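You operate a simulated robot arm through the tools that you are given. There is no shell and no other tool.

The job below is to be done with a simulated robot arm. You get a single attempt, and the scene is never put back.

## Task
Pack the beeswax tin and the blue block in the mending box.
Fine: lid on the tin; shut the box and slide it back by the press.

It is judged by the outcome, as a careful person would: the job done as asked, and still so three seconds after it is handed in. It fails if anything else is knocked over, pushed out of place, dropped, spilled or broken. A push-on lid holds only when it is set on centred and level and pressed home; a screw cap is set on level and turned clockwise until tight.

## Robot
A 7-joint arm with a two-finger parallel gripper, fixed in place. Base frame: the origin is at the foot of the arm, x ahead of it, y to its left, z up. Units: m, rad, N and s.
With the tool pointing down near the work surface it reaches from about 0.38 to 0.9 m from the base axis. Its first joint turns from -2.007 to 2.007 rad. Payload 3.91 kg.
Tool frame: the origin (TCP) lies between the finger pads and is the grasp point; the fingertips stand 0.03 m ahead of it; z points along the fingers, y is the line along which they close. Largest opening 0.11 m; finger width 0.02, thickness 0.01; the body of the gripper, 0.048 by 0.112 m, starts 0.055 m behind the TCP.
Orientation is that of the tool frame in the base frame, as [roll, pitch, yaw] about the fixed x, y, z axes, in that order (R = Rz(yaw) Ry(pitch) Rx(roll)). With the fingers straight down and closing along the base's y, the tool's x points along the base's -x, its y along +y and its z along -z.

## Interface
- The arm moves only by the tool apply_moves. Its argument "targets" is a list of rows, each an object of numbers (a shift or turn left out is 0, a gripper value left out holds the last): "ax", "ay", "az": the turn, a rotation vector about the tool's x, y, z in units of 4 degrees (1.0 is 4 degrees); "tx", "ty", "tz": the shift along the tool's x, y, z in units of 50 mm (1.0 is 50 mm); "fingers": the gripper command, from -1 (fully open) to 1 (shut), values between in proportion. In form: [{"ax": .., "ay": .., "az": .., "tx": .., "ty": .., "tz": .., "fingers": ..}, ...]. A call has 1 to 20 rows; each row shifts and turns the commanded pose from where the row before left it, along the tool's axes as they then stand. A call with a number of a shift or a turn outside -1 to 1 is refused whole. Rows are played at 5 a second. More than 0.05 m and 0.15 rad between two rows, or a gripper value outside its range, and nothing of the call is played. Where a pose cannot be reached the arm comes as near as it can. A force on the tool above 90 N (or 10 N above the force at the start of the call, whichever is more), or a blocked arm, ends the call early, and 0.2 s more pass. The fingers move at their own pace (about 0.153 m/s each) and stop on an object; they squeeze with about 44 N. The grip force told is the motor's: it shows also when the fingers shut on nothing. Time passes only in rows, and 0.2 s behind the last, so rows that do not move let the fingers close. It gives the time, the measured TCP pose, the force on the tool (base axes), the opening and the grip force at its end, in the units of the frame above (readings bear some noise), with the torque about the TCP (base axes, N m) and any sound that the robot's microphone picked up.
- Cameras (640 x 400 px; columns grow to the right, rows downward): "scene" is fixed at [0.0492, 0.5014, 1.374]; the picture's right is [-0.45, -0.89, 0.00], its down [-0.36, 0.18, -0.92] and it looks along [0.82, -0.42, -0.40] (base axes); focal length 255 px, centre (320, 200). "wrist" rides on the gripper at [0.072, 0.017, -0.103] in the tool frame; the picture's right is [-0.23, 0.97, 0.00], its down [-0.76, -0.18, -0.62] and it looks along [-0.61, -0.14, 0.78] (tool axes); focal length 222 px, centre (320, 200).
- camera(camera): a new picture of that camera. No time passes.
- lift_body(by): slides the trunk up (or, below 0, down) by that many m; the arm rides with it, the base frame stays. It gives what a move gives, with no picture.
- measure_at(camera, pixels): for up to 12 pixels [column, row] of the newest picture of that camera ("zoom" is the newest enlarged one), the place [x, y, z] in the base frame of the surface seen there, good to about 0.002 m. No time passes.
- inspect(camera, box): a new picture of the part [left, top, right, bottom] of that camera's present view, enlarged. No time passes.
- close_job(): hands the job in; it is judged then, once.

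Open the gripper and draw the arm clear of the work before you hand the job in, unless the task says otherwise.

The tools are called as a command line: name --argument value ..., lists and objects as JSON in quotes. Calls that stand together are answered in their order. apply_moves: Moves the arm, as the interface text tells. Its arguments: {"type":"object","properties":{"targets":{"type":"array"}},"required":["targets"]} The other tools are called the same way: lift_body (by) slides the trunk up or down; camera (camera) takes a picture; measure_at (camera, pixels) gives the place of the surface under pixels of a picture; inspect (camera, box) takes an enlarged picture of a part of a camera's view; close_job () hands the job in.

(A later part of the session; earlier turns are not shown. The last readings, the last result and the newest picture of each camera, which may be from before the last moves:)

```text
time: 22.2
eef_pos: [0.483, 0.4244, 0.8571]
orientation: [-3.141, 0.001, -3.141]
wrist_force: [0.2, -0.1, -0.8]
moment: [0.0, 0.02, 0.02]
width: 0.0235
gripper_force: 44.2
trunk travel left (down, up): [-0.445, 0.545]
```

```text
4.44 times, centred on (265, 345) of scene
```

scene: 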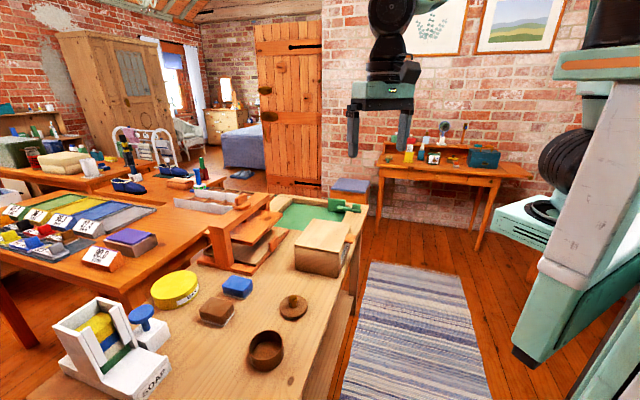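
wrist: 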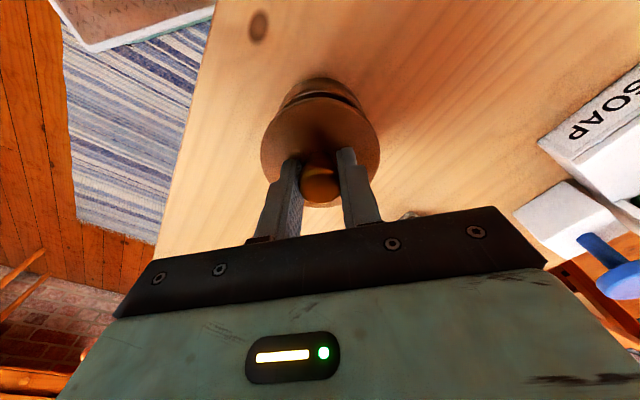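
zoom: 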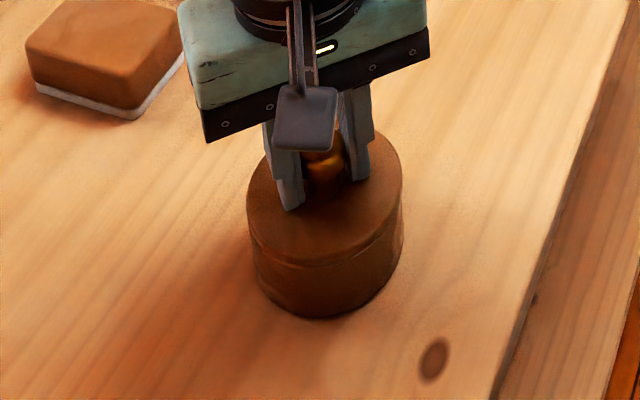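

The gap is nearly gone. I press on downward in small steps, watching the force.

apply_moves --targets '[{"tz": 0.02, "fingers": 1}, {"tz": 0.02}, {"tz": 0.02}, {}]'

apply_moves --targets '[{"tz": 0.03, "fingers": 1}, {"tz": 0.03}, {}]'

inspect --camera "scene" --box '[220, 300, 310, 390]'

```text
time: 23.2
eef_pos: [0.4815, 0.4226, 0.8554]
orientation: [3.139, 0.002, 3.141]
wrist_force: [-1.0, -3.7, 15.7]
moment: [-0.06, 0.17, 0.01]
width: 0.0237
gripper_force: 44.4
trunk travel left (down, up): [-0.445, 0.545]
```

```text
time: 24.0
eef_pos: [0.4826, 0.423, 0.8559]
orientation: [3.135, 0.004, 3.14]
wrist_force: [1.5, -5.1, 43.6]
moment: [-0.18, 0.1, -0.01]
width: 0.0236
gripper_force: 43.9
trunk travel left (down, up): [-0.445, 0.545]
```

```text
4.44 times, centred on (265, 345) of scene
```

zoom: 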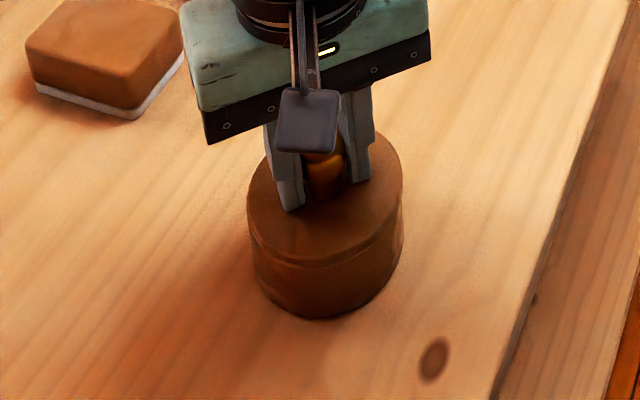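

Force rose to 44 N with no further travel. I press somewhat harder (below 90 N) to be sure it goes home.

apply_moves --targets '[{"tz": 0.03, "fingers": 1}, {"tz": 0.03}, {}]'

inspect --camera "scene" --box '[240, 320, 290, 370]'

inspect --camera "wrist" --box '[250, 60, 390, 200]'

```text
time: 24.8
eef_pos: [0.4818, 0.4244, 0.8556]
orientation: [3.133, 0.007, -3.141]
wrist_force: [4.1, -8.3, 59.0]
moment: [-0.62, 0.32, 0.03]
width: 0.0238
gripper_force: 44.3
trunk travel left (down, up): [-0.445, 0.545]
```

```text
8.00 times, centred on (265, 345) of scene
```

zoom: 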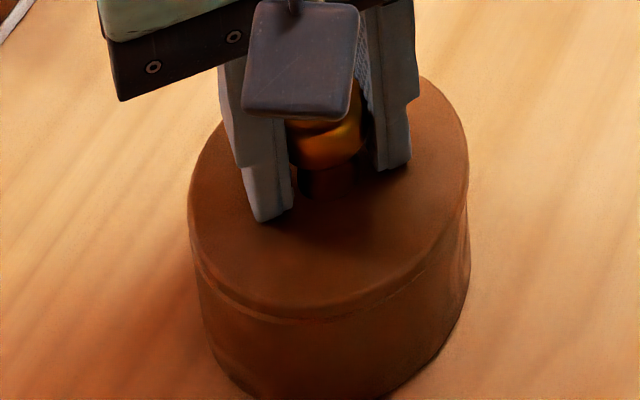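

```text
2.86 times, centred on (320, 130) of wrist
```

zoom: 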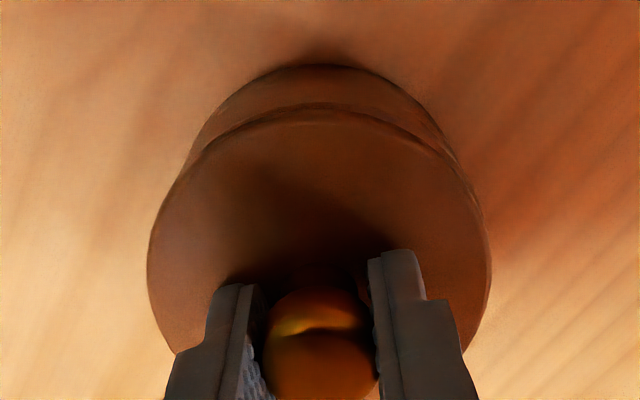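

It stands flush at 59 N. I relax the push, open the fingers and rise straight up to check that the lid sits level.

apply_moves --targets '[{"tz": -0.08, "fingers": 1}, {"tz": -0.08}, {"fingers": -0.3}, {"fingers": -0.3}, {"fingers": -0.3}, {"tz": -0.5}, {"tz": -0.5}, {}, {}]'

camera --camera "wrist"

inspect --camera "wrist" --box '[260, 60, 380, 180]'

inspect --camera "scene" --box '[240, 310, 300, 370]'

```text
time: 26.8
eef_pos: [0.4818, 0.4223, 0.906]
orientation: [3.14, 0.001, -3.141]
wrist_force: [0.9, -0.1, 0.2]
moment: [0.03, 0.01, -0.01]
width: 0.0716
gripper_force: 0.0
trunk travel left (down, up): [-0.445, 0.545]
```

```text
taken
```

wrist: 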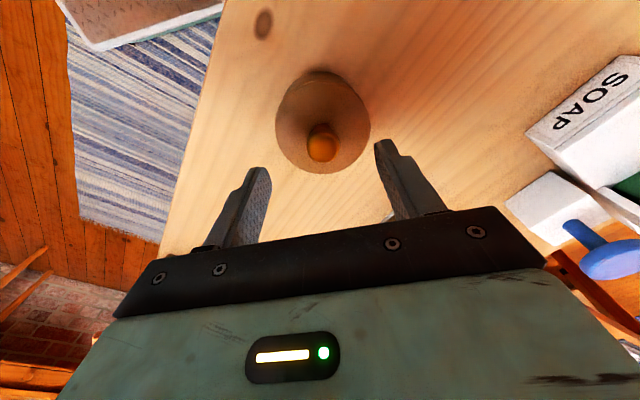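

```text
3.33 times, centred on (320, 120) of wrist
```

zoom: 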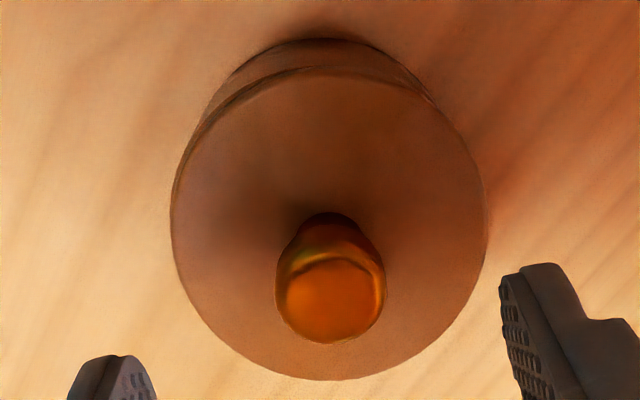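

```text
6.67 times, centred on (270, 340) of scene
```

zoom: 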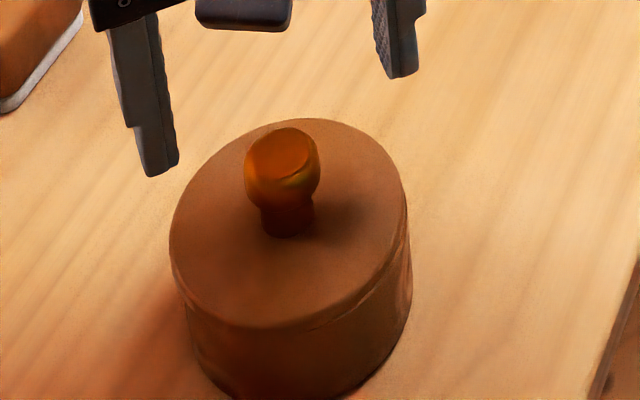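

The lid sits on; I measure its height around the disc (wrist view zoom) for level.

inspect --camera "wrist" --box '[260, 60, 380, 180]'

measure_at --camera "zoom" --pixels '[[180, 200], [480, 200], [320, 85], [320, 370], [215, 120], [440, 120], [215, 310], [440, 310], [330, 300], [280, 290], [380, 290], [330, 250]]'

```text
3.33 times, centred on (320, 120) of wrist
```

zoom: 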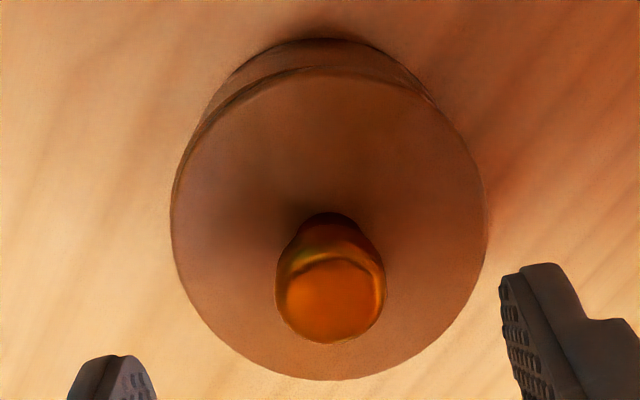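

```text
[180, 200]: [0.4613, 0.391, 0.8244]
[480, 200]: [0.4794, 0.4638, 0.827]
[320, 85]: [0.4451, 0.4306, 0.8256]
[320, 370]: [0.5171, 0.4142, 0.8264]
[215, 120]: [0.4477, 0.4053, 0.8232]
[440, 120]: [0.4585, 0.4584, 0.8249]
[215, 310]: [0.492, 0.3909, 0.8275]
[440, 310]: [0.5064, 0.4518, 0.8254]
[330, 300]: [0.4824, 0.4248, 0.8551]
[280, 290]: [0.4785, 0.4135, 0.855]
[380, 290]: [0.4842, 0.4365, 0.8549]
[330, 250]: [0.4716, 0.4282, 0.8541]
```

The disc reads level at ≈0.8255 (±1.5 mm noise). For certainty I close the fingers and press straight down on the knob's top (z≈0.856).

apply_moves --targets '[{"ty": 0.04, "fingers": 1}, {"fingers": 1}, {"fingers": 1}, {"tz": 0.2}, {"tz": 0.15}, {"tz": 0.06}, {"tz": 0.04}, {}]'

```text
time: 28.6
eef_pos: [0.4822, 0.4245, 0.8865]
orientation: [3.138, 0.002, 3.141]
wrist_force: [0.8, 0.6, 14.2]
moment: [0.03, -0.01, -0.04]
width: 0.0001
gripper_force: 37.4
trunk travel left (down, up): [-0.445, 0.545]
```

Contact at 0.8865 with 14 N and no side moment. I press further to around 70–80 N.

apply_moves --targets '[{"tz": 0.04, "fingers": 1}, {"tz": 0.04}, {"tz": 0.04}, {"tz": 0.04}, {}]'

```text
time: 29.8
eef_pos: [0.4816, 0.4251, 0.8858]
orientation: [3.127, 0.006, -3.141]
wrist_force: [-1.0, -15.3, 68.4]
moment: [-0.49, 0.23, 0.05]
width: 0.0
gripper_force: 37.8
trunk travel left (down, up): [-0.445, 0.545]
```

No travel at 68 N: the lid is home. I rise clear, and turn the gripper 45° (yaw 225°) in line with the box.

apply_moves --targets '[{"tz": -0.2, "fingers": 1}, {"tz": -0.6}, {"tz": -0.9}, {"tz": -0.9}, {"az": -0.9375, "fingers": -0.3}, {"az": -0.9375}, {"az": -0.9375}, {"az": -0.9375}, {"az": -0.9375}, {"az": -0.9375}, {"az": -0.9375}, {"az": -0.9375}, {"az": -0.9375}, {"az": -0.9375}, {"az": -0.9375}, {"az": -0.9375}, {}]'

inspect --camera "scene" --box '[200, 240, 380, 400]'

```text
time: 33.4
eef_pos: [0.4807, 0.4243, 1.0065]
orientation: [3.142, 0.001, -2.354]
wrist_force: [-0.1, -0.5, -0.5]
moment: [0.01, 0.0, -0.01]
width: 0.0716
gripper_force: 0.0
trunk travel left (down, up): [-0.445, 0.545]
```

```text
2.50 times, centred on (290, 320) of scene
```

zoom: 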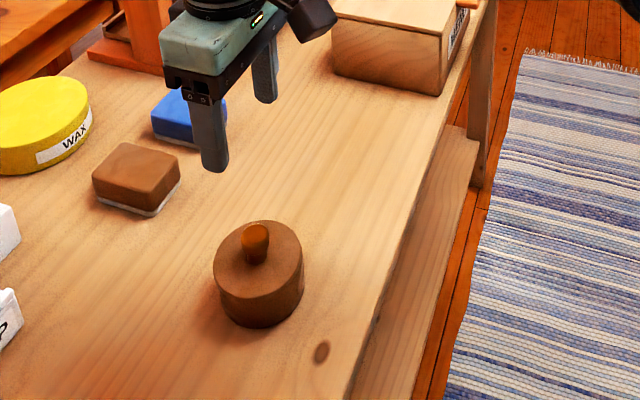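

The closed tin stands alone at (258,275) in the zoom. I carry the gripper over in front of the box for a close look at its tab and lid.

apply_moves --targets '[{"tx": 0.403, "ty": -0.796}, {"tx": 0.403, "ty": -0.796}, {"tx": 0.403, "ty": -0.796}, {"tx": 0.403, "ty": -0.796}, {"tx": 0.403, "ty": -0.796}, {"tx": 0.403, "ty": -0.796}, {"tx": 0.403, "ty": -0.796}, {"tx": 0.403, "ty": -0.796}, {"tx": 0.403, "ty": -0.796}, {"tx": 0.403, "ty": -0.796}, {}]'

camera --camera "wrist"

inspect --camera "wrist" --box '[220, 0, 420, 220]'

```text
time: 35.8
eef_pos: [0.6215, -0.0006, 1.0032]
orientation: [-3.141, 0.0, -2.358]
wrist_force: [0.3, 0.4, 0.1]
moment: [-0.04, 0.01, 0.01]
width: 0.0715
gripper_force: 0.0
trunk travel left (down, up): [-0.445, 0.545]
```

```text
taken
```

wrist: 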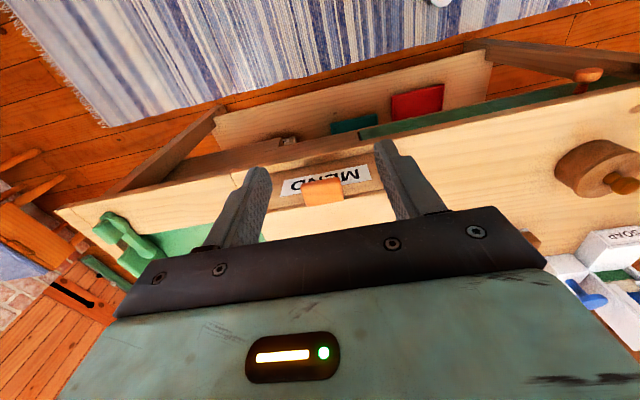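

```text
1.82 times, centred on (320, 110) of wrist
```

zoom: 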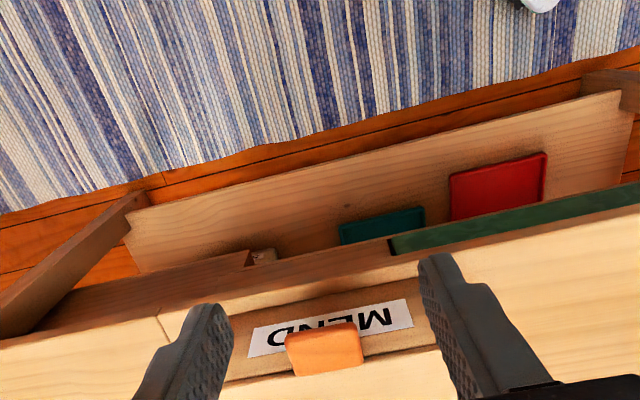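

The label reads "MEND" and the orange tab is at (322,190). I measure the tab, label and table edge.

inspect --camera "wrist" --box '[260, 140, 400, 240]'

measure_at --camera "zoom" --pixels '[[215, 185], [360, 170], [225, 250], [365, 240], [290, 185], [290, 240], [290, 200], [110, 190], [480, 150], [160, 290], [450, 250], [300, 100]]'

```text
4.00 times, centred on (330, 190) of wrist
```

zoom: 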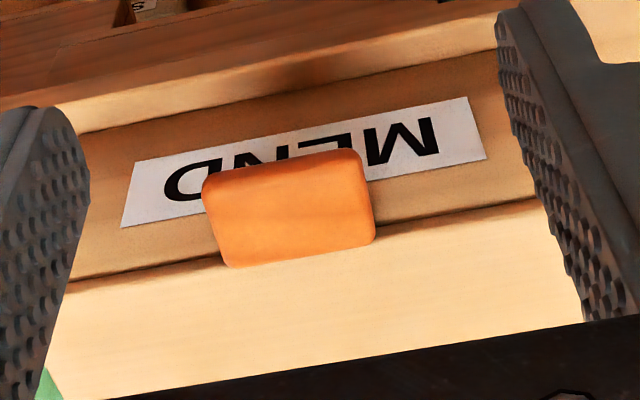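

```text
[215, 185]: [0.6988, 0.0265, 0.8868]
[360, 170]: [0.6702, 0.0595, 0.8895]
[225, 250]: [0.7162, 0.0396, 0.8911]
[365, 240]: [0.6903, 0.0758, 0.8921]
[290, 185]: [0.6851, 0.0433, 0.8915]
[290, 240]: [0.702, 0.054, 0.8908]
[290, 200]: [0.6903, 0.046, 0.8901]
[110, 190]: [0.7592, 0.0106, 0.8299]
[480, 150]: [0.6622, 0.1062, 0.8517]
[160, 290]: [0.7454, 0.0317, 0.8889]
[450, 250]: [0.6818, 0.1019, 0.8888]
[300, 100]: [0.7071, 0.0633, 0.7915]
```

Tab: centre about (0.694,0.051), 44 mm wide, sticking out 30 mm, top z 0.890; box front plane square at 45°. I measure the lid's back edge in the scene view to locate the hinge line.

inspect --camera "scene" --box '[285, 205, 375, 285]'

measure_at --camera "zoom" --pixels '[[148, 198], [238, 74], [190, 138], [170, 166], [215, 108], [200, 214], [300, 232], [355, 238], [145, 214], [146, 250], [200, 230], [150, 300]]'

```text
5.00 times, centred on (330, 245) of scene
```

zoom: 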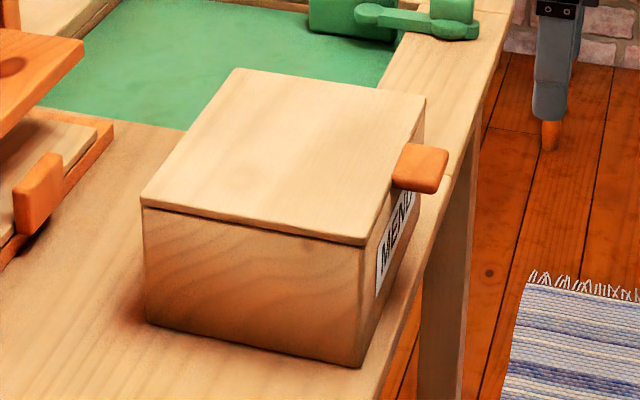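

```text
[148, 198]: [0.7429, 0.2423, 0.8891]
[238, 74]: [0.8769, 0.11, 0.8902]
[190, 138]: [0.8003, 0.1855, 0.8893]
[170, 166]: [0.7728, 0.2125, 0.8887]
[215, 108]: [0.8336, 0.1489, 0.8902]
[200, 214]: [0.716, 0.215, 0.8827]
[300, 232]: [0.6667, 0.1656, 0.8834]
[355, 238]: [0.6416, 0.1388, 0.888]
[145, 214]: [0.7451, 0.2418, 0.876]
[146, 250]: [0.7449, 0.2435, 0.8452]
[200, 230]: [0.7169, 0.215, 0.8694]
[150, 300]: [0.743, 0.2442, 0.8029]
```

Lid spans t 0.353–0.545 and n 0.544–0.698 (n towards the press), so the hinge should lie at n≈0.698, z≈0.88. I line up over the tab, descend with the fingers on either side of it, and close.

apply_moves --targets '[{"tx": -0.84, "ty": -0.12, "fingers": -0.3}, {"tx": -0.84, "ty": -0.12}, {}, {"tz": 0.5}, {"tz": 0.5}, {"tz": 0.5}, {"tz": 0.4}, {"tz": 0.26}, {}]'

camera --camera "wrist"

inspect --camera "scene" --box '[285, 185, 385, 285]'

```text
time: 37.8
eef_pos: [0.6887, 0.0508, 0.8983]
orientation: [-3.141, 0.0, -2.356]
wrist_force: [0.1, 0.2, -0.5]
moment: [0.0, 0.02, 0.01]
width: 0.0715
gripper_force: 0.0
trunk travel left (down, up): [-0.445, 0.545]
```

```text
taken
```

wrist: 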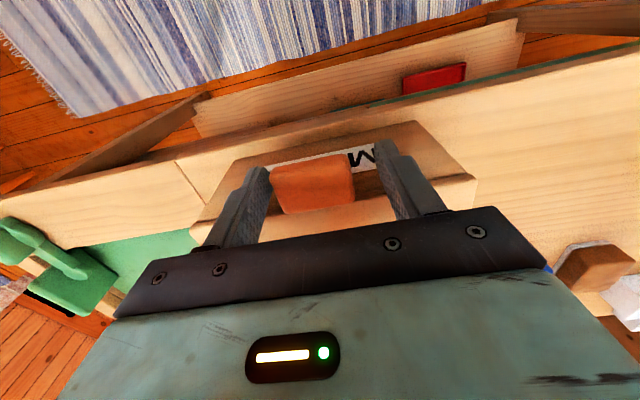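

```text
4.00 times, centred on (335, 235) of scene
```

zoom: 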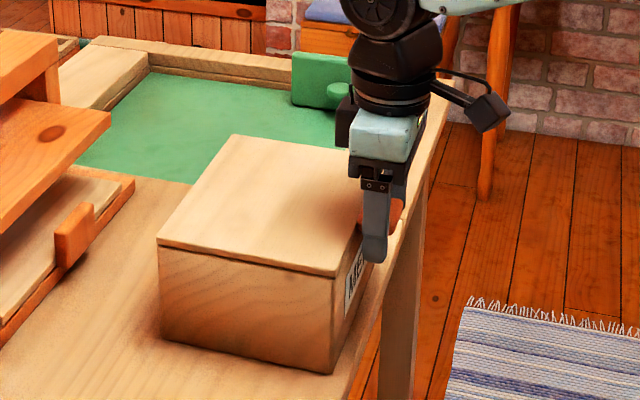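

The tab sits a little left of mid-gap (270–355 between about 268 and 378), so I shift 4 mm that way and close on it.

apply_moves --targets '[{"ty": -0.08, "fingers": -0.3}, {}, {"fingers": 0.0}, {"fingers": 1}, {"fingers": 1}, {"fingers": 1}, {"fingers": 1}]'

camera --camera "wrist"

```text
time: 39.4
eef_pos: [0.6916, 0.0504, 0.8982]
orientation: [-3.139, 0.0, -2.357]
wrist_force: [-0.2, -0.5, -0.6]
moment: [0.0, 0.0, -0.28]
width: 0.0496
gripper_force: 44.2
trunk travel left (down, up): [-0.445, 0.545]
```

```text
taken
```

wrist: 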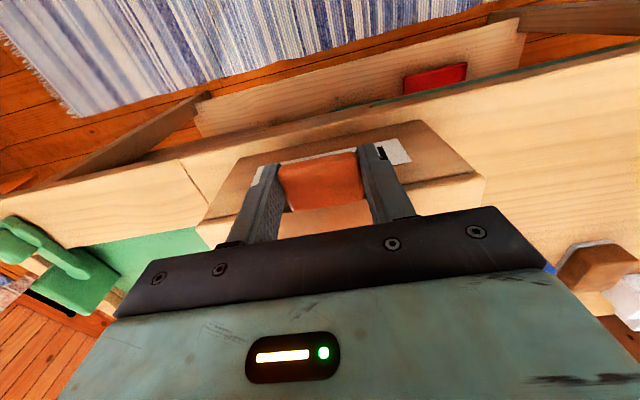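

Tab held (50 mm wide, 44 N). I swing it up along an arc about the hinge, first to about 20°, letting the tab turn between the pads.

apply_moves --targets '[{"tx": -0.016, "tz": -0.3, "fingers": 1}, {"tx": -0.036, "tz": -0.3}, {"tx": -0.066, "tz": -0.296}, {"tx": -0.09, "tz": -0.288}, {}]'

inspect --camera "scene" --box '[285, 185, 385, 285]'

camera --camera "wrist"

```text
time: 40.6
eef_pos: [0.6981, 0.0575, 0.9568]
orientation: [3.141, 0.001, -2.356]
wrist_force: [0.7, 0.3, -3.6]
moment: [-0.24, 0.53, -0.05]
width: 0.0494
gripper_force: 43.1
trunk travel left (down, up): [-0.445, 0.545]
```

```text
4.00 times, centred on (335, 235) of scene
```

zoom: 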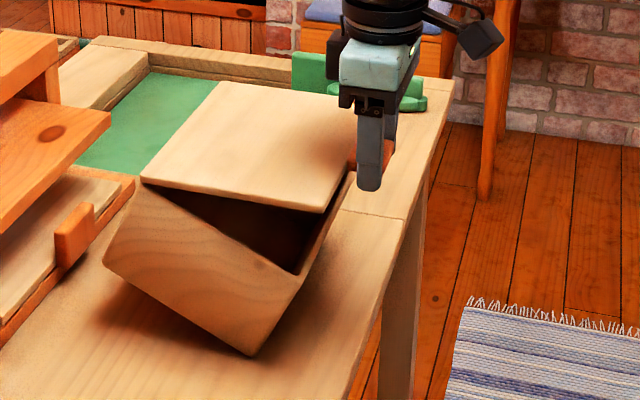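

```text
taken
```

wrist: 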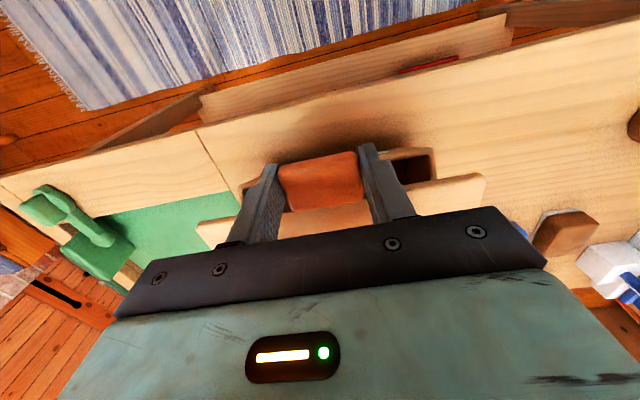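

The whole box is light (about 3.6 N) and came up hanging by its hinge, because my squeeze held the lid level. I set it back down along the same path, gently.

apply_moves --targets '[{"tx": 0.045, "tz": 0.144, "fingers": 1}, {"tx": 0.045, "tz": 0.144}, {"tx": 0.033, "tz": 0.148}, {"tx": 0.033, "tz": 0.148}, {"tx": 0.018, "tz": 0.15}, {"tx": 0.018, "tz": 0.15}, {"tx": 0.008, "tz": 0.14}, {"tx": 0.008, "tz": 0.14}, {}, {}]'

inspect --camera "scene" --box '[285, 185, 385, 285]'

```text
time: 42.8
eef_pos: [0.6913, 0.0482, 0.8989]
orientation: [3.141, 0.001, -2.356]
wrist_force: [-0.1, 0.6, -3.7]
moment: [-0.34, 0.32, -0.05]
width: 0.0495
gripper_force: 44.2
trunk travel left (down, up): [-0.445, 0.545]
```

```text
4.00 times, centred on (335, 235) of scene
```

zoom: 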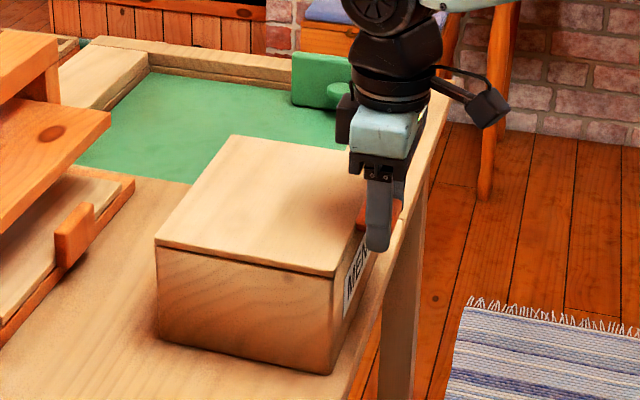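

The box is back down but still 3.7 N hangs on the tool; I lower another 2 mm and then release the tab.

apply_moves --targets '[{"tz": 0.02, "fingers": 1}, {"tz": 0.02}, {"tz": 0.02}, {}]'

```text
time: 43.8
eef_pos: [0.6922, 0.0498, 0.8983]
orientation: [-3.139, 0.003, -2.356]
wrist_force: [0.1, -1.2, 17.8]
moment: [0.93, -0.85, -0.18]
width: 0.0493
gripper_force: 44.4
trunk travel left (down, up): [-0.445, 0.545]
```

It now rests on the table (17.8 N down). I ease up a little, open, and rise clear.

apply_moves --targets '[{"tz": -0.02, "fingers": 1}, {"fingers": 0.0}, {"fingers": -0.3}, {"fingers": -0.3}, {"tz": -0.6}, {"tz": -0.8}, {"tx": 0.8}, {"tx": 0.8}, {}]'

inspect --camera "scene" --box '[285, 185, 385, 285]'

measure_at --camera "zoom" --pixels '[[162, 240], [232, 140], [335, 270], [180, 245], [160, 252], [160, 300], [330, 360], [335, 330], [370, 150], [400, 200], [380, 260], [300, 180]]'

camera --camera "wrist"

```text
time: 45.8
eef_pos: [0.6343, -0.0074, 0.966]
orientation: [3.141, 0.001, -2.356]
wrist_force: [0.5, -0.1, 0.3]
moment: [-0.01, 0.01, 0.02]
width: 0.0715
gripper_force: 0.0
trunk travel left (down, up): [-0.445, 0.545]
```

```text
4.00 times, centred on (335, 235) of scene
```

zoom: 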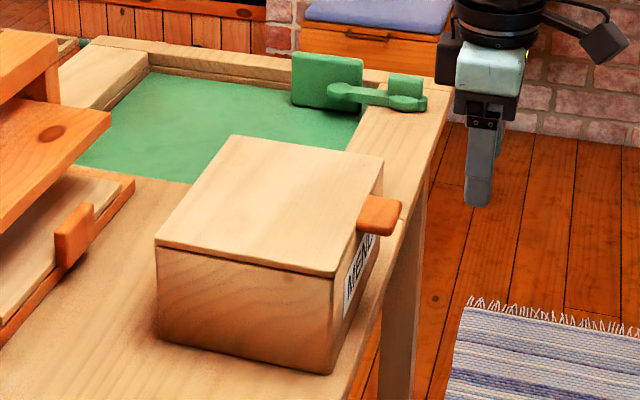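

```text
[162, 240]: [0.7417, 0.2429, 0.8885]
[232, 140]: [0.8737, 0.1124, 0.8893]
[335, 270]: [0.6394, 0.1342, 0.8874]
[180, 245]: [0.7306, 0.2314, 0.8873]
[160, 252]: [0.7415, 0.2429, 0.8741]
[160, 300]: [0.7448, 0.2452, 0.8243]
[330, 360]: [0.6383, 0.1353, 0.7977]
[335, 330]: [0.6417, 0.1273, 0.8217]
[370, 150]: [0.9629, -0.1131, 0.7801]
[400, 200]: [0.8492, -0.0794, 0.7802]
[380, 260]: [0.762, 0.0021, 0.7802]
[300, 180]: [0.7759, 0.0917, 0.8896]
```

```text
taken
```

wrist: 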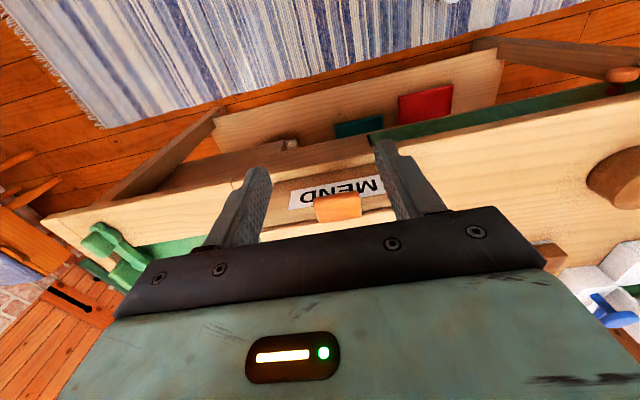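

The box settled back in its place. I will instead hook closed fingertips under the tab from the front: first I tilt the tool 60° so the fingers point towards the box, well clear of it.

apply_moves --targets '[{"ay": -1, "fingers": 1}, {"ay": -1}, {"ay": -1}, {"ay": -1}, {"ay": -1}, {"ay": -1}, {"ay": -1}, {"ay": -1}, {"ay": -1}, {"ay": -1}, {"ay": -1}, {"ay": -1}, {"ay": -1}, {"ay": -1}, {"ay": -1}, {}]'

camera --camera "scene"

camera --camera "wrist"

```text
time: 49.2
eef_pos: [0.6344, -0.0067, 0.968]
orientation: [3.141, 1.047, -2.355]
wrist_force: [0.7, -0.2, 0.6]
moment: [-0.03, 0.02, -0.02]
width: 0.0001
gripper_force: 37.3
trunk travel left (down, up): [-0.445, 0.545]
```

```text
taken
```

scene: 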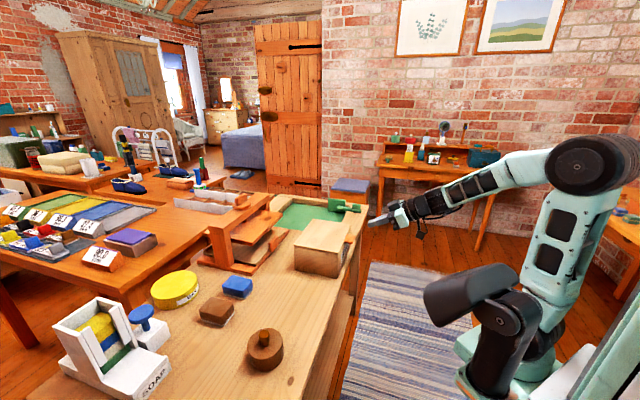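

```text
taken
```

wrist: 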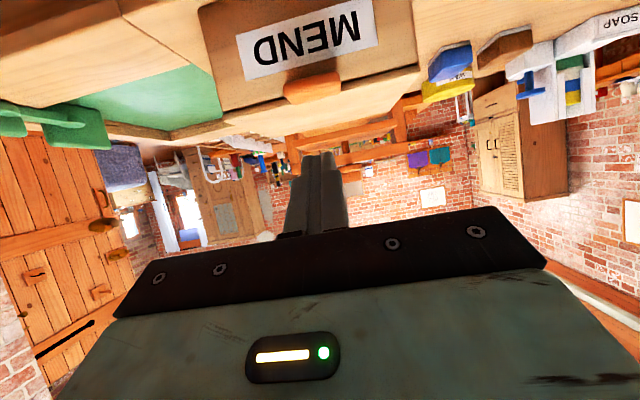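

Good pose; the wrist camera now sees the box front with the tab at (312,88). I measure the tab's outer face and underside edges.

inspect --camera "wrist" --box '[230, 20, 400, 140]'

measure_at --camera "zoom" --pixels '[[310, 200], [310, 210], [310, 220], [310, 228], [310, 240], [310, 255], [210, 232], [412, 212], [310, 265], [310, 280], [200, 270], [420, 250]]'

```text
3.33 times, centred on (315, 80) of wrist
```

zoom: 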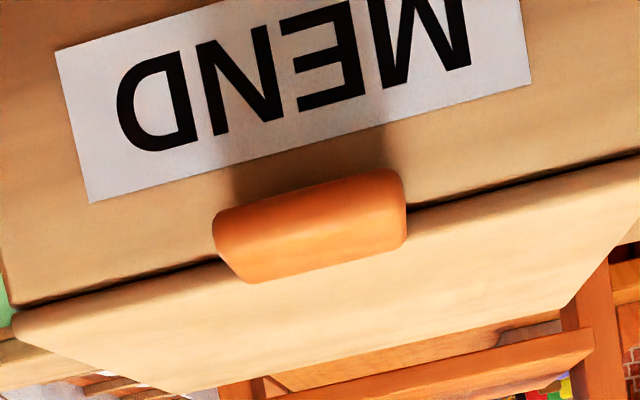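

```text
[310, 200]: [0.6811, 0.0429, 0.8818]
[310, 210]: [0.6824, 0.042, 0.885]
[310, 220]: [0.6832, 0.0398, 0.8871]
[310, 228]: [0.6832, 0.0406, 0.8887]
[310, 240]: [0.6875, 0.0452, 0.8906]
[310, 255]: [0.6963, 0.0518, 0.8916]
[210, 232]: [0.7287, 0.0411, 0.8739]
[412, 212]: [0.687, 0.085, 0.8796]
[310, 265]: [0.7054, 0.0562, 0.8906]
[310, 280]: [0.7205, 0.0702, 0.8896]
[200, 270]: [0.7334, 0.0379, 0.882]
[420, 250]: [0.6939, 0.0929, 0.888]
```

The tab's outer-bottom edge is at n≈0.512, z≈0.879. I go down in front, then forward so the fingertips come about 2 cm under the tab.

apply_moves --targets '[{"tx": 0.612, "tz": 0.353, "fingers": 1}, {"tx": 0.612, "tz": 0.353}, {"tx": 0.612, "tz": 0.354}, {}, {"tx": -0.2, "tz": 0.34}, {"tx": -0.2, "tz": 0.34}, {"tx": -0.19, "tz": 0.34}, {}]'

inspect --camera "wrist" --box '[230, 0, 430, 180]'

inspect --camera "scene" --box '[285, 185, 405, 285]'

```text
time: 51.0
eef_pos: [0.6757, 0.0325, 0.8605]
orientation: [3.141, 1.047, -2.356]
wrist_force: [-0.5, -0.3, 0.3]
moment: [0.0, -0.01, -0.04]
width: 0.0
gripper_force: 37.5
trunk travel left (down, up): [-0.445, 0.545]
```

```text
2.22 times, centred on (330, 90) of wrist
```

zoom: 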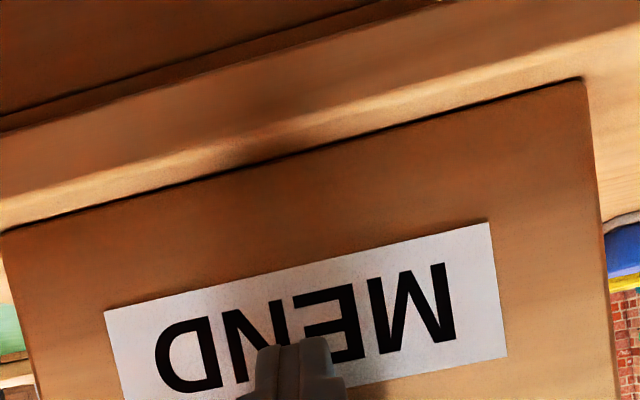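

```text
4.00 times, centred on (345, 235) of scene
```

zoom: 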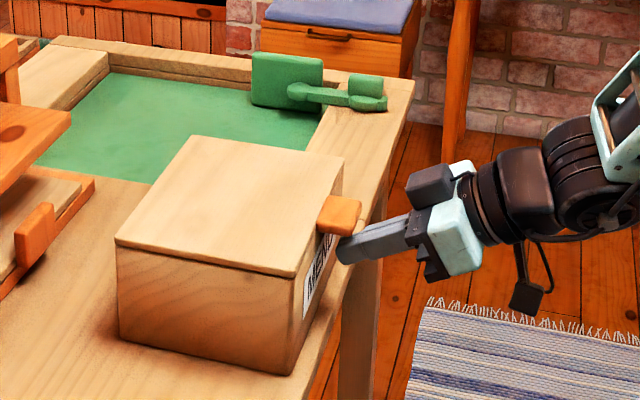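

The fingertips sit just under the tab (360,235 in the zoom). I lift along the arc slowly to about 20° and look whether only the lid opens.

apply_moves --targets '[{"tx": -0.208, "tz": -0.12, "fingers": 1}, {"tx": -0.208, "tz": -0.12}, {"tx": -0.266, "tz": -0.124}, {"tx": -0.266, "tz": -0.123}, {"tx": -0.283, "tz": -0.077}, {"tx": -0.282, "tz": -0.076}, {}]'

inspect --camera "scene" --box '[285, 185, 405, 285]'

```text
time: 52.6
eef_pos: [0.6829, 0.0404, 0.9428]
orientation: [-3.14, 1.047, -2.355]
wrist_force: [-0.9, -1.0, -1.4]
moment: [-0.01, 0.01, -0.02]
width: 0.0
gripper_force: 36.7
trunk travel left (down, up): [-0.445, 0.545]
```

```text
4.00 times, centred on (345, 235) of scene
```

zoom: 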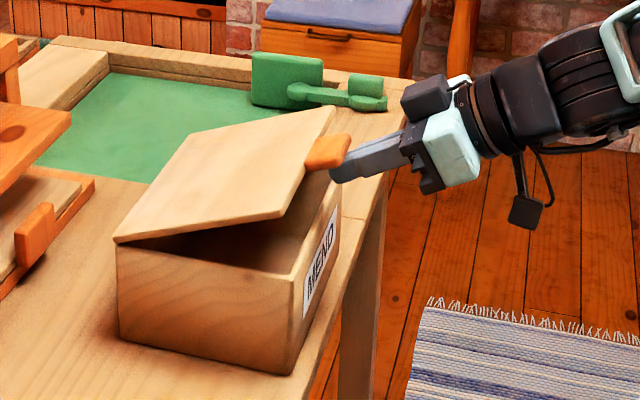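

The lid alone opens and the box stays put, with only about 1.5 N. I carry on along the arc to about 60°.

apply_moves --targets '[{"tx": -0.292, "tz": -0.025, "fingers": 1}, {"tx": -0.291, "tz": -0.025}, {"tx": -0.292, "tz": 0.025}, {"tx": -0.292, "tz": 0.026}, {"tx": -0.283, "tz": 0.075}, {"tx": -0.282, "tz": 0.076}, {"tx": -0.266, "tz": 0.124}, {"tx": -0.265, "tz": 0.124}, {}]'

inspect --camera "scene" --box '[285, 165, 405, 285]'

```text
time: 54.6
eef_pos: [0.7359, 0.0941, 1.031]
orientation: [-3.141, 1.046, -2.352]
wrist_force: [-0.5, 0.5, 0.8]
moment: [-0.01, 0.01, -0.02]
width: 0.0
gripper_force: 37.9
trunk travel left (down, up): [-0.445, 0.545]
```

```text
3.33 times, centred on (345, 225) of scene
```

zoom: 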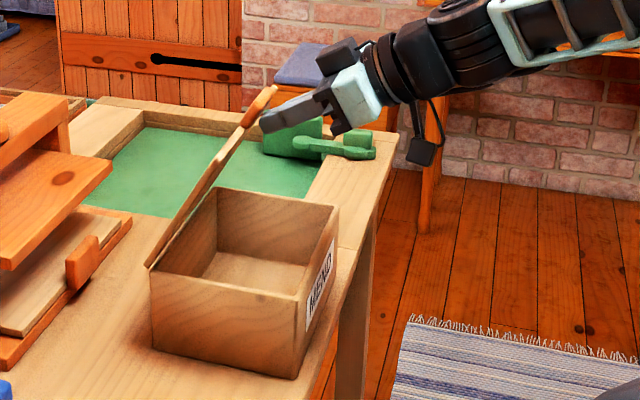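

The lid stands at about 65° with the tip behind it. I continue to about 95°.

apply_moves --targets '[{"tx": -0.24, "tz": 0.167, "fingers": 1}, {"tx": -0.24, "tz": 0.168}, {"tx": -0.206, "tz": 0.207}, {"tx": -0.207, "tz": 0.208}, {"tx": -0.168, "tz": 0.24}, {"tx": -0.169, "tz": 0.24}, {"tx": -0.122, "tz": 0.264}, {}]'

inspect --camera "scene" --box '[275, 145, 405, 285]'

```text
time: 56.4
eef_pos: [0.804, 0.1629, 1.0518]
orientation: [3.14, 1.047, -2.356]
wrist_force: [0.5, -0.5, -0.3]
moment: [0.0, -0.01, 0.02]
width: 0.0
gripper_force: 37.9
trunk travel left (down, up): [-0.445, 0.545]
```

```text
2.86 times, centred on (340, 215) of scene
```

zoom: 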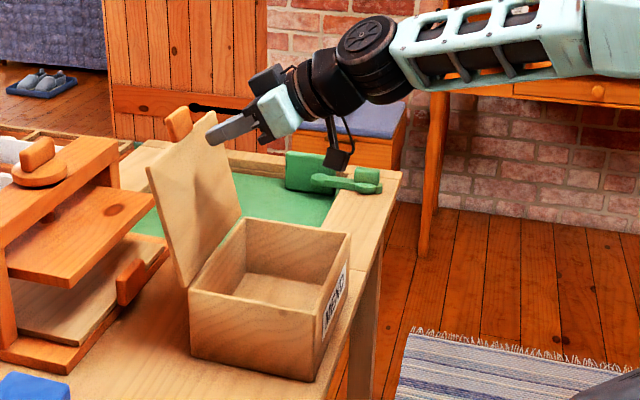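

The lid leans back past vertical, about 100°, with no force on the tip. I draw back 4 cm along the fingers and check that it stays.

apply_moves --targets '[{"tz": -0.4, "fingers": 1}, {"tz": -0.4}, {}, {}]'

inspect --camera "scene" --box '[275, 145, 405, 285]'

```text
time: 57.4
eef_pos: [0.7812, 0.1391, 1.0723]
orientation: [-3.141, 1.046, -2.356]
wrist_force: [0.6, 0.5, -0.5]
moment: [0.01, 0.02, 0.0]
width: 0.0001
gripper_force: 37.8
trunk travel left (down, up): [-0.445, 0.545]
```

```text
2.86 times, centred on (340, 215) of scene
```

zoom: 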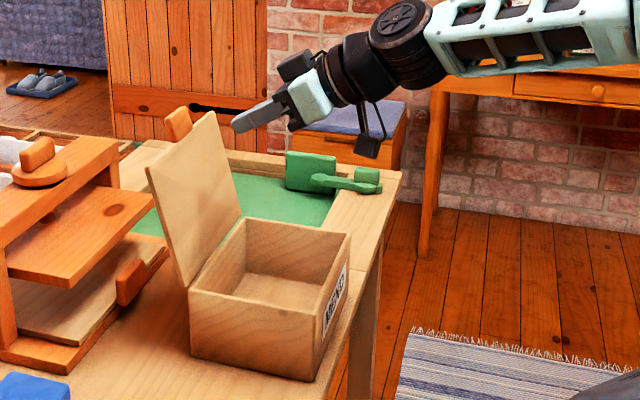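

The lid stays open on its own. I measure the box's rim and inside.

inspect --camera "scene" --box '[325, 215, 405, 285]'

measure_at --camera "zoom" --pixels '[[60, 160], [150, 40], [320, 60], [265, 190], [160, 130], [220, 110], [250, 160], [230, 140], [130, 170], [180, 80], [280, 80], [200, 60]]'

```text
5.71 times, centred on (365, 250) of scene
```

zoom: 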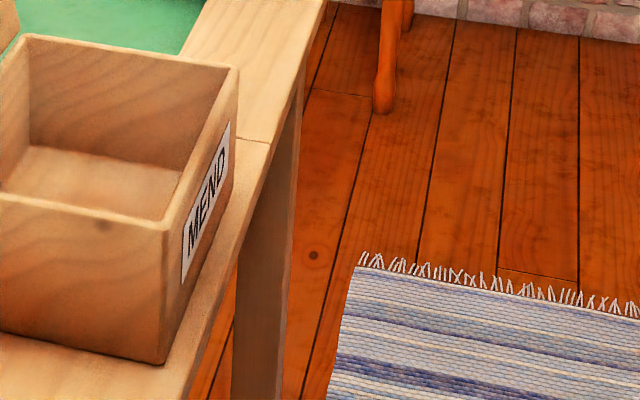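

```text
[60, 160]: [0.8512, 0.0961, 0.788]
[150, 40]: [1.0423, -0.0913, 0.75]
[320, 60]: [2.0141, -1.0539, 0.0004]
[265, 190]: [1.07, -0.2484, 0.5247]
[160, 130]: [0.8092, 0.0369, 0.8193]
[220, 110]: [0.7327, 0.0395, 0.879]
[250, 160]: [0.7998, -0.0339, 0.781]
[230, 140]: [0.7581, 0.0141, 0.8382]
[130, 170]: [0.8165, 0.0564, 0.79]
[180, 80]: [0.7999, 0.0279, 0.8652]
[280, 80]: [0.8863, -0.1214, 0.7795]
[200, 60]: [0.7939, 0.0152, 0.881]
```

Inside: floor z≈0.788, rim 0.880, inside roughly t 0.361–0.546 by n 0.552–0.690, so tin and block fit side by side. I draw back from the lid and bring the tool upright again.

apply_moves --targets '[{"tx": 0.14, "tz": -0.843, "fingers": 1}, {"tx": 0.14, "tz": -0.843}, {"ay": 1}, {"ay": 1}, {"ay": 1}, {"ay": 1}, {"ay": 1}, {"ay": 1}, {"ay": 1}, {"ay": 1}, {"ay": 1}, {"ay": 1}, {"ay": 1}, {"ay": 1}, {"ay": 1}, {"ay": 1}, {"ay": 1}, {}]'

camera --camera "wrist"

camera --camera "scene"

```text
time: 61.2
eef_pos: [0.7234, 0.0819, 1.1014]
orientation: [3.141, 0.001, -2.355]
wrist_force: [-0.4, -0.1, 0.3]
moment: [0.0, 0.0, 0.02]
width: 0.0001
gripper_force: 37.7
trunk travel left (down, up): [-0.445, 0.545]
```

```text
taken
```

wrist: 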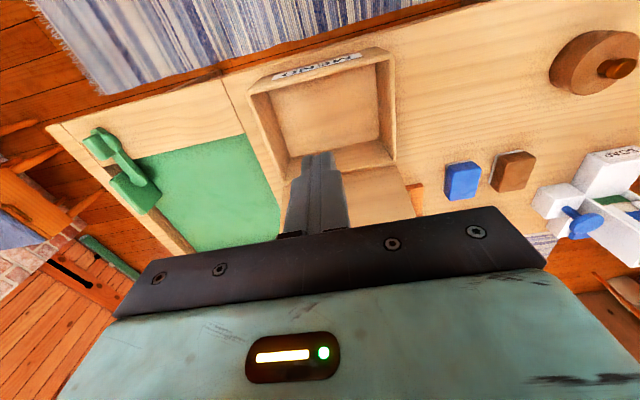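

```text
taken
```

scene: 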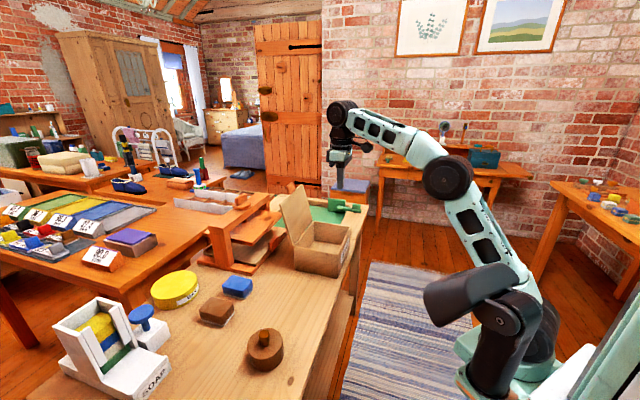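

The wrist view looks straight into the empty box at (325,115). I zoom there and measure its inner walls, and also the block at (462,182).

inspect --camera "wrist" --box '[230, 40, 410, 190]'

measure_at --camera "zoom" --pixels '[[70, 170], [110, 170], [130, 150], [480, 80], [520, 60], [500, 70], [250, 120], [300, 70], [280, 92], [390, 290], [450, 270], [480, 250]]'

inspect --camera "wrist" --box '[420, 140, 560, 220]'

measure_at --camera "zoom" --pixels '[[125, 110], [260, 105], [125, 250], [280, 245], [200, 170], [195, 100], [120, 180], [275, 180], [340, 200], [440, 150], [300, 280], [200, 262]]'

```text
2.67 times, centred on (320, 115) of wrist
```

zoom: 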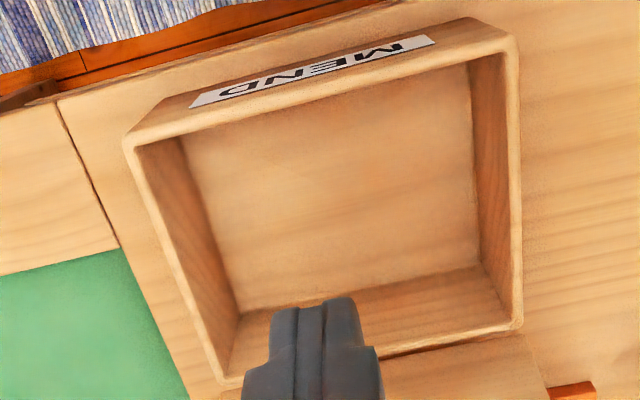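

```text
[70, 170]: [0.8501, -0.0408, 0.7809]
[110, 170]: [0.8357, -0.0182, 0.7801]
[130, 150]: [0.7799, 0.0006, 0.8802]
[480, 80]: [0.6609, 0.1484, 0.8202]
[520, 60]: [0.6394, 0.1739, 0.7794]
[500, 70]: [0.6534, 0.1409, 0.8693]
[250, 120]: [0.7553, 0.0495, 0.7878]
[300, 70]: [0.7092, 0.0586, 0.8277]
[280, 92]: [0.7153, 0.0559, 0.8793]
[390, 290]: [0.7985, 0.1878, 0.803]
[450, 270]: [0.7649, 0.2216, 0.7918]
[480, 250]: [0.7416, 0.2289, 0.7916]
```

```text
4.57 times, centred on (490, 180) of wrist
```

zoom: 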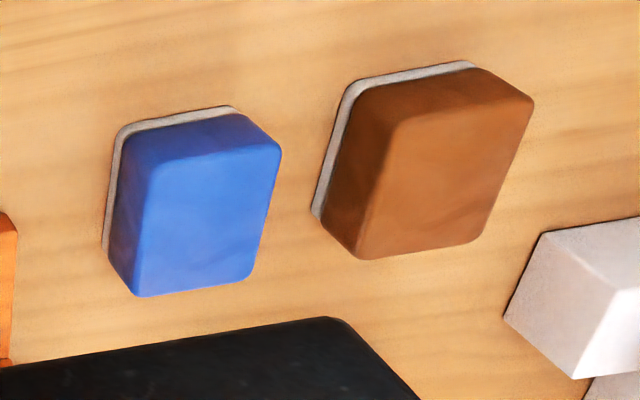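

```text
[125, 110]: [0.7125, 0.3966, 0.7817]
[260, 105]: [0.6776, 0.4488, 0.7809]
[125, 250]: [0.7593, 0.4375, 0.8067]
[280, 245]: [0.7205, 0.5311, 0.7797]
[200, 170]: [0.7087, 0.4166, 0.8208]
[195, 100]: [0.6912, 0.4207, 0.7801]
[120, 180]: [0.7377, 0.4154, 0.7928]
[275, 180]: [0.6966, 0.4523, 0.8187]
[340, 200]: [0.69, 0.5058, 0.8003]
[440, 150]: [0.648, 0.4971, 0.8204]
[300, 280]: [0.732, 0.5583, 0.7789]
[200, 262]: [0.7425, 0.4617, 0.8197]
```

Inside walls: t 0.3625–0.546, n 0.552–0.697. Now I fetch the tin: turn to yaw 180°, open, and travel above it at (0.481,0.4245).

apply_moves --targets '[{"az": 0.9375, "fingers": 1}, {"az": 0.9375}, {"az": 0.9375}, {"az": 0.9375}, {"az": 0.9375}, {"az": 0.9375}, {"az": 0.9375}, {"az": 0.9375}, {"az": 0.9375}, {"az": 0.9375}, {"az": 0.9375}, {"az": 0.9375}, {}]'

apply_moves --targets '[{"tx": 0.485, "ty": 0.685, "tz": 0.1, "fingers": 1}, {"tx": 0.485, "ty": 0.685, "tz": 0.2}, {"tx": 0.485, "ty": 0.685, "tz": 0.2}, {"tx": 0.485, "ty": 0.685, "tz": 0.2}, {"tx": 0.485, "ty": 0.685, "tz": 0.2}, {"tx": 0.485, "ty": 0.685, "tz": 0.2, "fingers": -1}, {"tx": 0.485, "ty": 0.685, "tz": 0.2}, {"tx": 0.485, "ty": 0.685, "tz": 0.2}, {"tx": 0.485, "ty": 0.685, "tz": 0.2}, {"tx": 0.485, "ty": 0.685, "tz": 0.1}, {}]'

apply_moves --targets '[{"az": 0.9375, "fingers": -1}, {"az": 0.9375}, {"az": 0.9375}, {"az": 0.9375}, {"az": 0.9375}, {"az": 0.9375}, {"az": 0.9375}, {"az": 0.9375}, {"az": 0.9375}, {"az": 0.9375}, {"az": 0.9375}, {"az": 0.9375}, {}]'

camera --camera "wrist"

```text
time: 64.0
eef_pos: [0.7242, 0.0831, 1.1036]
orientation: [3.141, -0.001, 3.14]
wrist_force: [-0.2, 0.3, 0.8]
moment: [0.01, -0.03, 0.0]
width: 0.0
gripper_force: 37.2
trunk travel left (down, up): [-0.445, 0.545]
```

```text
time: 66.4
eef_pos: [0.4805, 0.425, 1.0117]
orientation: [-3.141, 0.001, -3.141]
wrist_force: [0.2, -0.4, 0.1]
moment: [0.0, 0.0, 0.01]
width: 0.1103
gripper_force: 0.0
trunk travel left (down, up): [-0.445, 0.545]
```

```text
time: 69.2
eef_pos: [0.4822, 0.423, 1.0123]
orientation: [-3.14, 0.002, 2.355]
wrist_force: [0.2, -0.5, -0.3]
moment: [0.06, 0.02, -0.01]
width: 0.1099
gripper_force: 0.1
trunk travel left (down, up): [-0.445, 0.545]
```

```text
taken
```

wrist: 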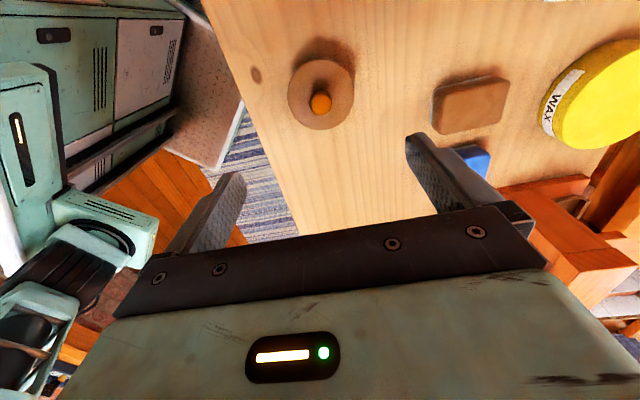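

The tin's lid is at (320,95) between the open fingers' lines; I measure its edge in this view to centre exactly.

measure_at --camera "wrist" --pixels '[[290, 95], [352, 95], [320, 64], [320, 127], [298, 75], [343, 117], [343, 73], [299, 117], [320, 103], [311, 104], [330, 104], [320, 112]]'

```text
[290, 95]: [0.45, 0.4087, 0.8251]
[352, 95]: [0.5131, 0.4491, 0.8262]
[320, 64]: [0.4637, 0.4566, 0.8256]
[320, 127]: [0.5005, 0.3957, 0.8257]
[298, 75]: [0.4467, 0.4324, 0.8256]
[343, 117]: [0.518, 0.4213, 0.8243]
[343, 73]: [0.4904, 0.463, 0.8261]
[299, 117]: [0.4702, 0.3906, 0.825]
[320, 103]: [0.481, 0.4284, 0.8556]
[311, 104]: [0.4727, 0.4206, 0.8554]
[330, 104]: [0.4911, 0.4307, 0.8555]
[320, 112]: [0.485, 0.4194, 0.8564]
```

The lid is level (0.825–0.826 all round), centre (0.4816,0.427). I descend around the tin to TCP z≈0.82 and close on its body.

apply_moves --targets '[{"tx": 0.027, "ty": 0.045, "tz": 0.7, "fingers": -1}, {"tz": 0.8}, {"tz": 0.8}, {"tz": 0.7}, {"tz": 0.5}, {"tz": 0.34}, {}, {"fingers": 0}, {"fingers": 1}, {"fingers": 1}, {"fingers": 1}]'

inspect --camera "scene" --box '[210, 280, 330, 390]'

camera --camera "wrist"

```text
time: 71.6
eef_pos: [0.4799, 0.4257, 0.8203]
orientation: [3.141, 0.0, 2.357]
wrist_force: [-1.3, 0.0, -0.2]
moment: [0.04, -0.01, 0.01]
width: 0.0803
gripper_force: 44.0
trunk travel left (down, up): [-0.445, 0.545]
```

```text
3.64 times, centred on (270, 335) of scene
```

zoom: 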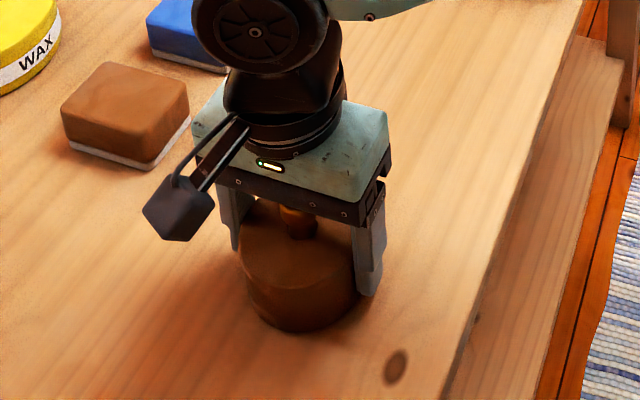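

```text
taken
```

wrist: 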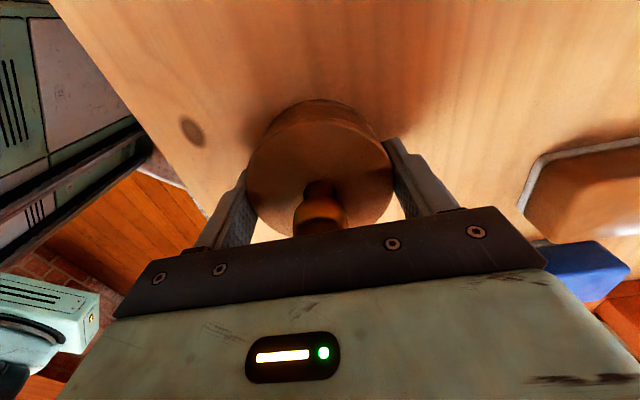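

Tin held (80 mm, 44 N). I lift 15 cm straight up and check that body and lid come together.

apply_moves --targets '[{"tz": -0.2, "fingers": 1}, {"tz": -0.4}, {"tz": -0.5}, {"tz": -0.6}, {"tz": -0.6}, {"tz": -0.5}, {"tz": -0.2}, {}]'

inspect --camera "scene" --box '[200, 220, 340, 380]'

```text
time: 73.4
eef_pos: [0.4817, 0.4264, 0.9709]
orientation: [-3.141, -0.001, 2.356]
wrist_force: [-0.7, 0.5, -0.5]
moment: [0.02, -0.03, 0.02]
width: 0.0807
gripper_force: 44.0
trunk travel left (down, up): [-0.445, 0.545]
```

```text
2.50 times, centred on (270, 300) of scene
```

zoom: 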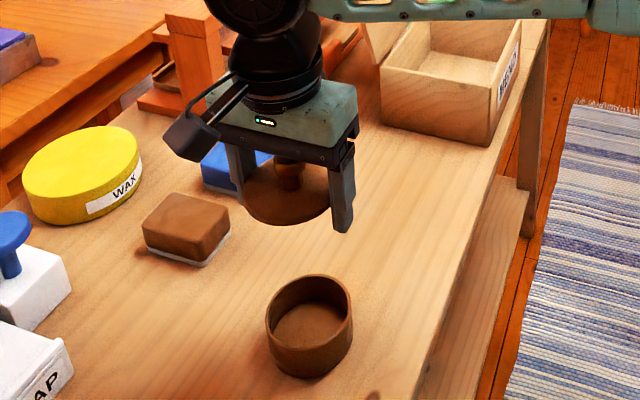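

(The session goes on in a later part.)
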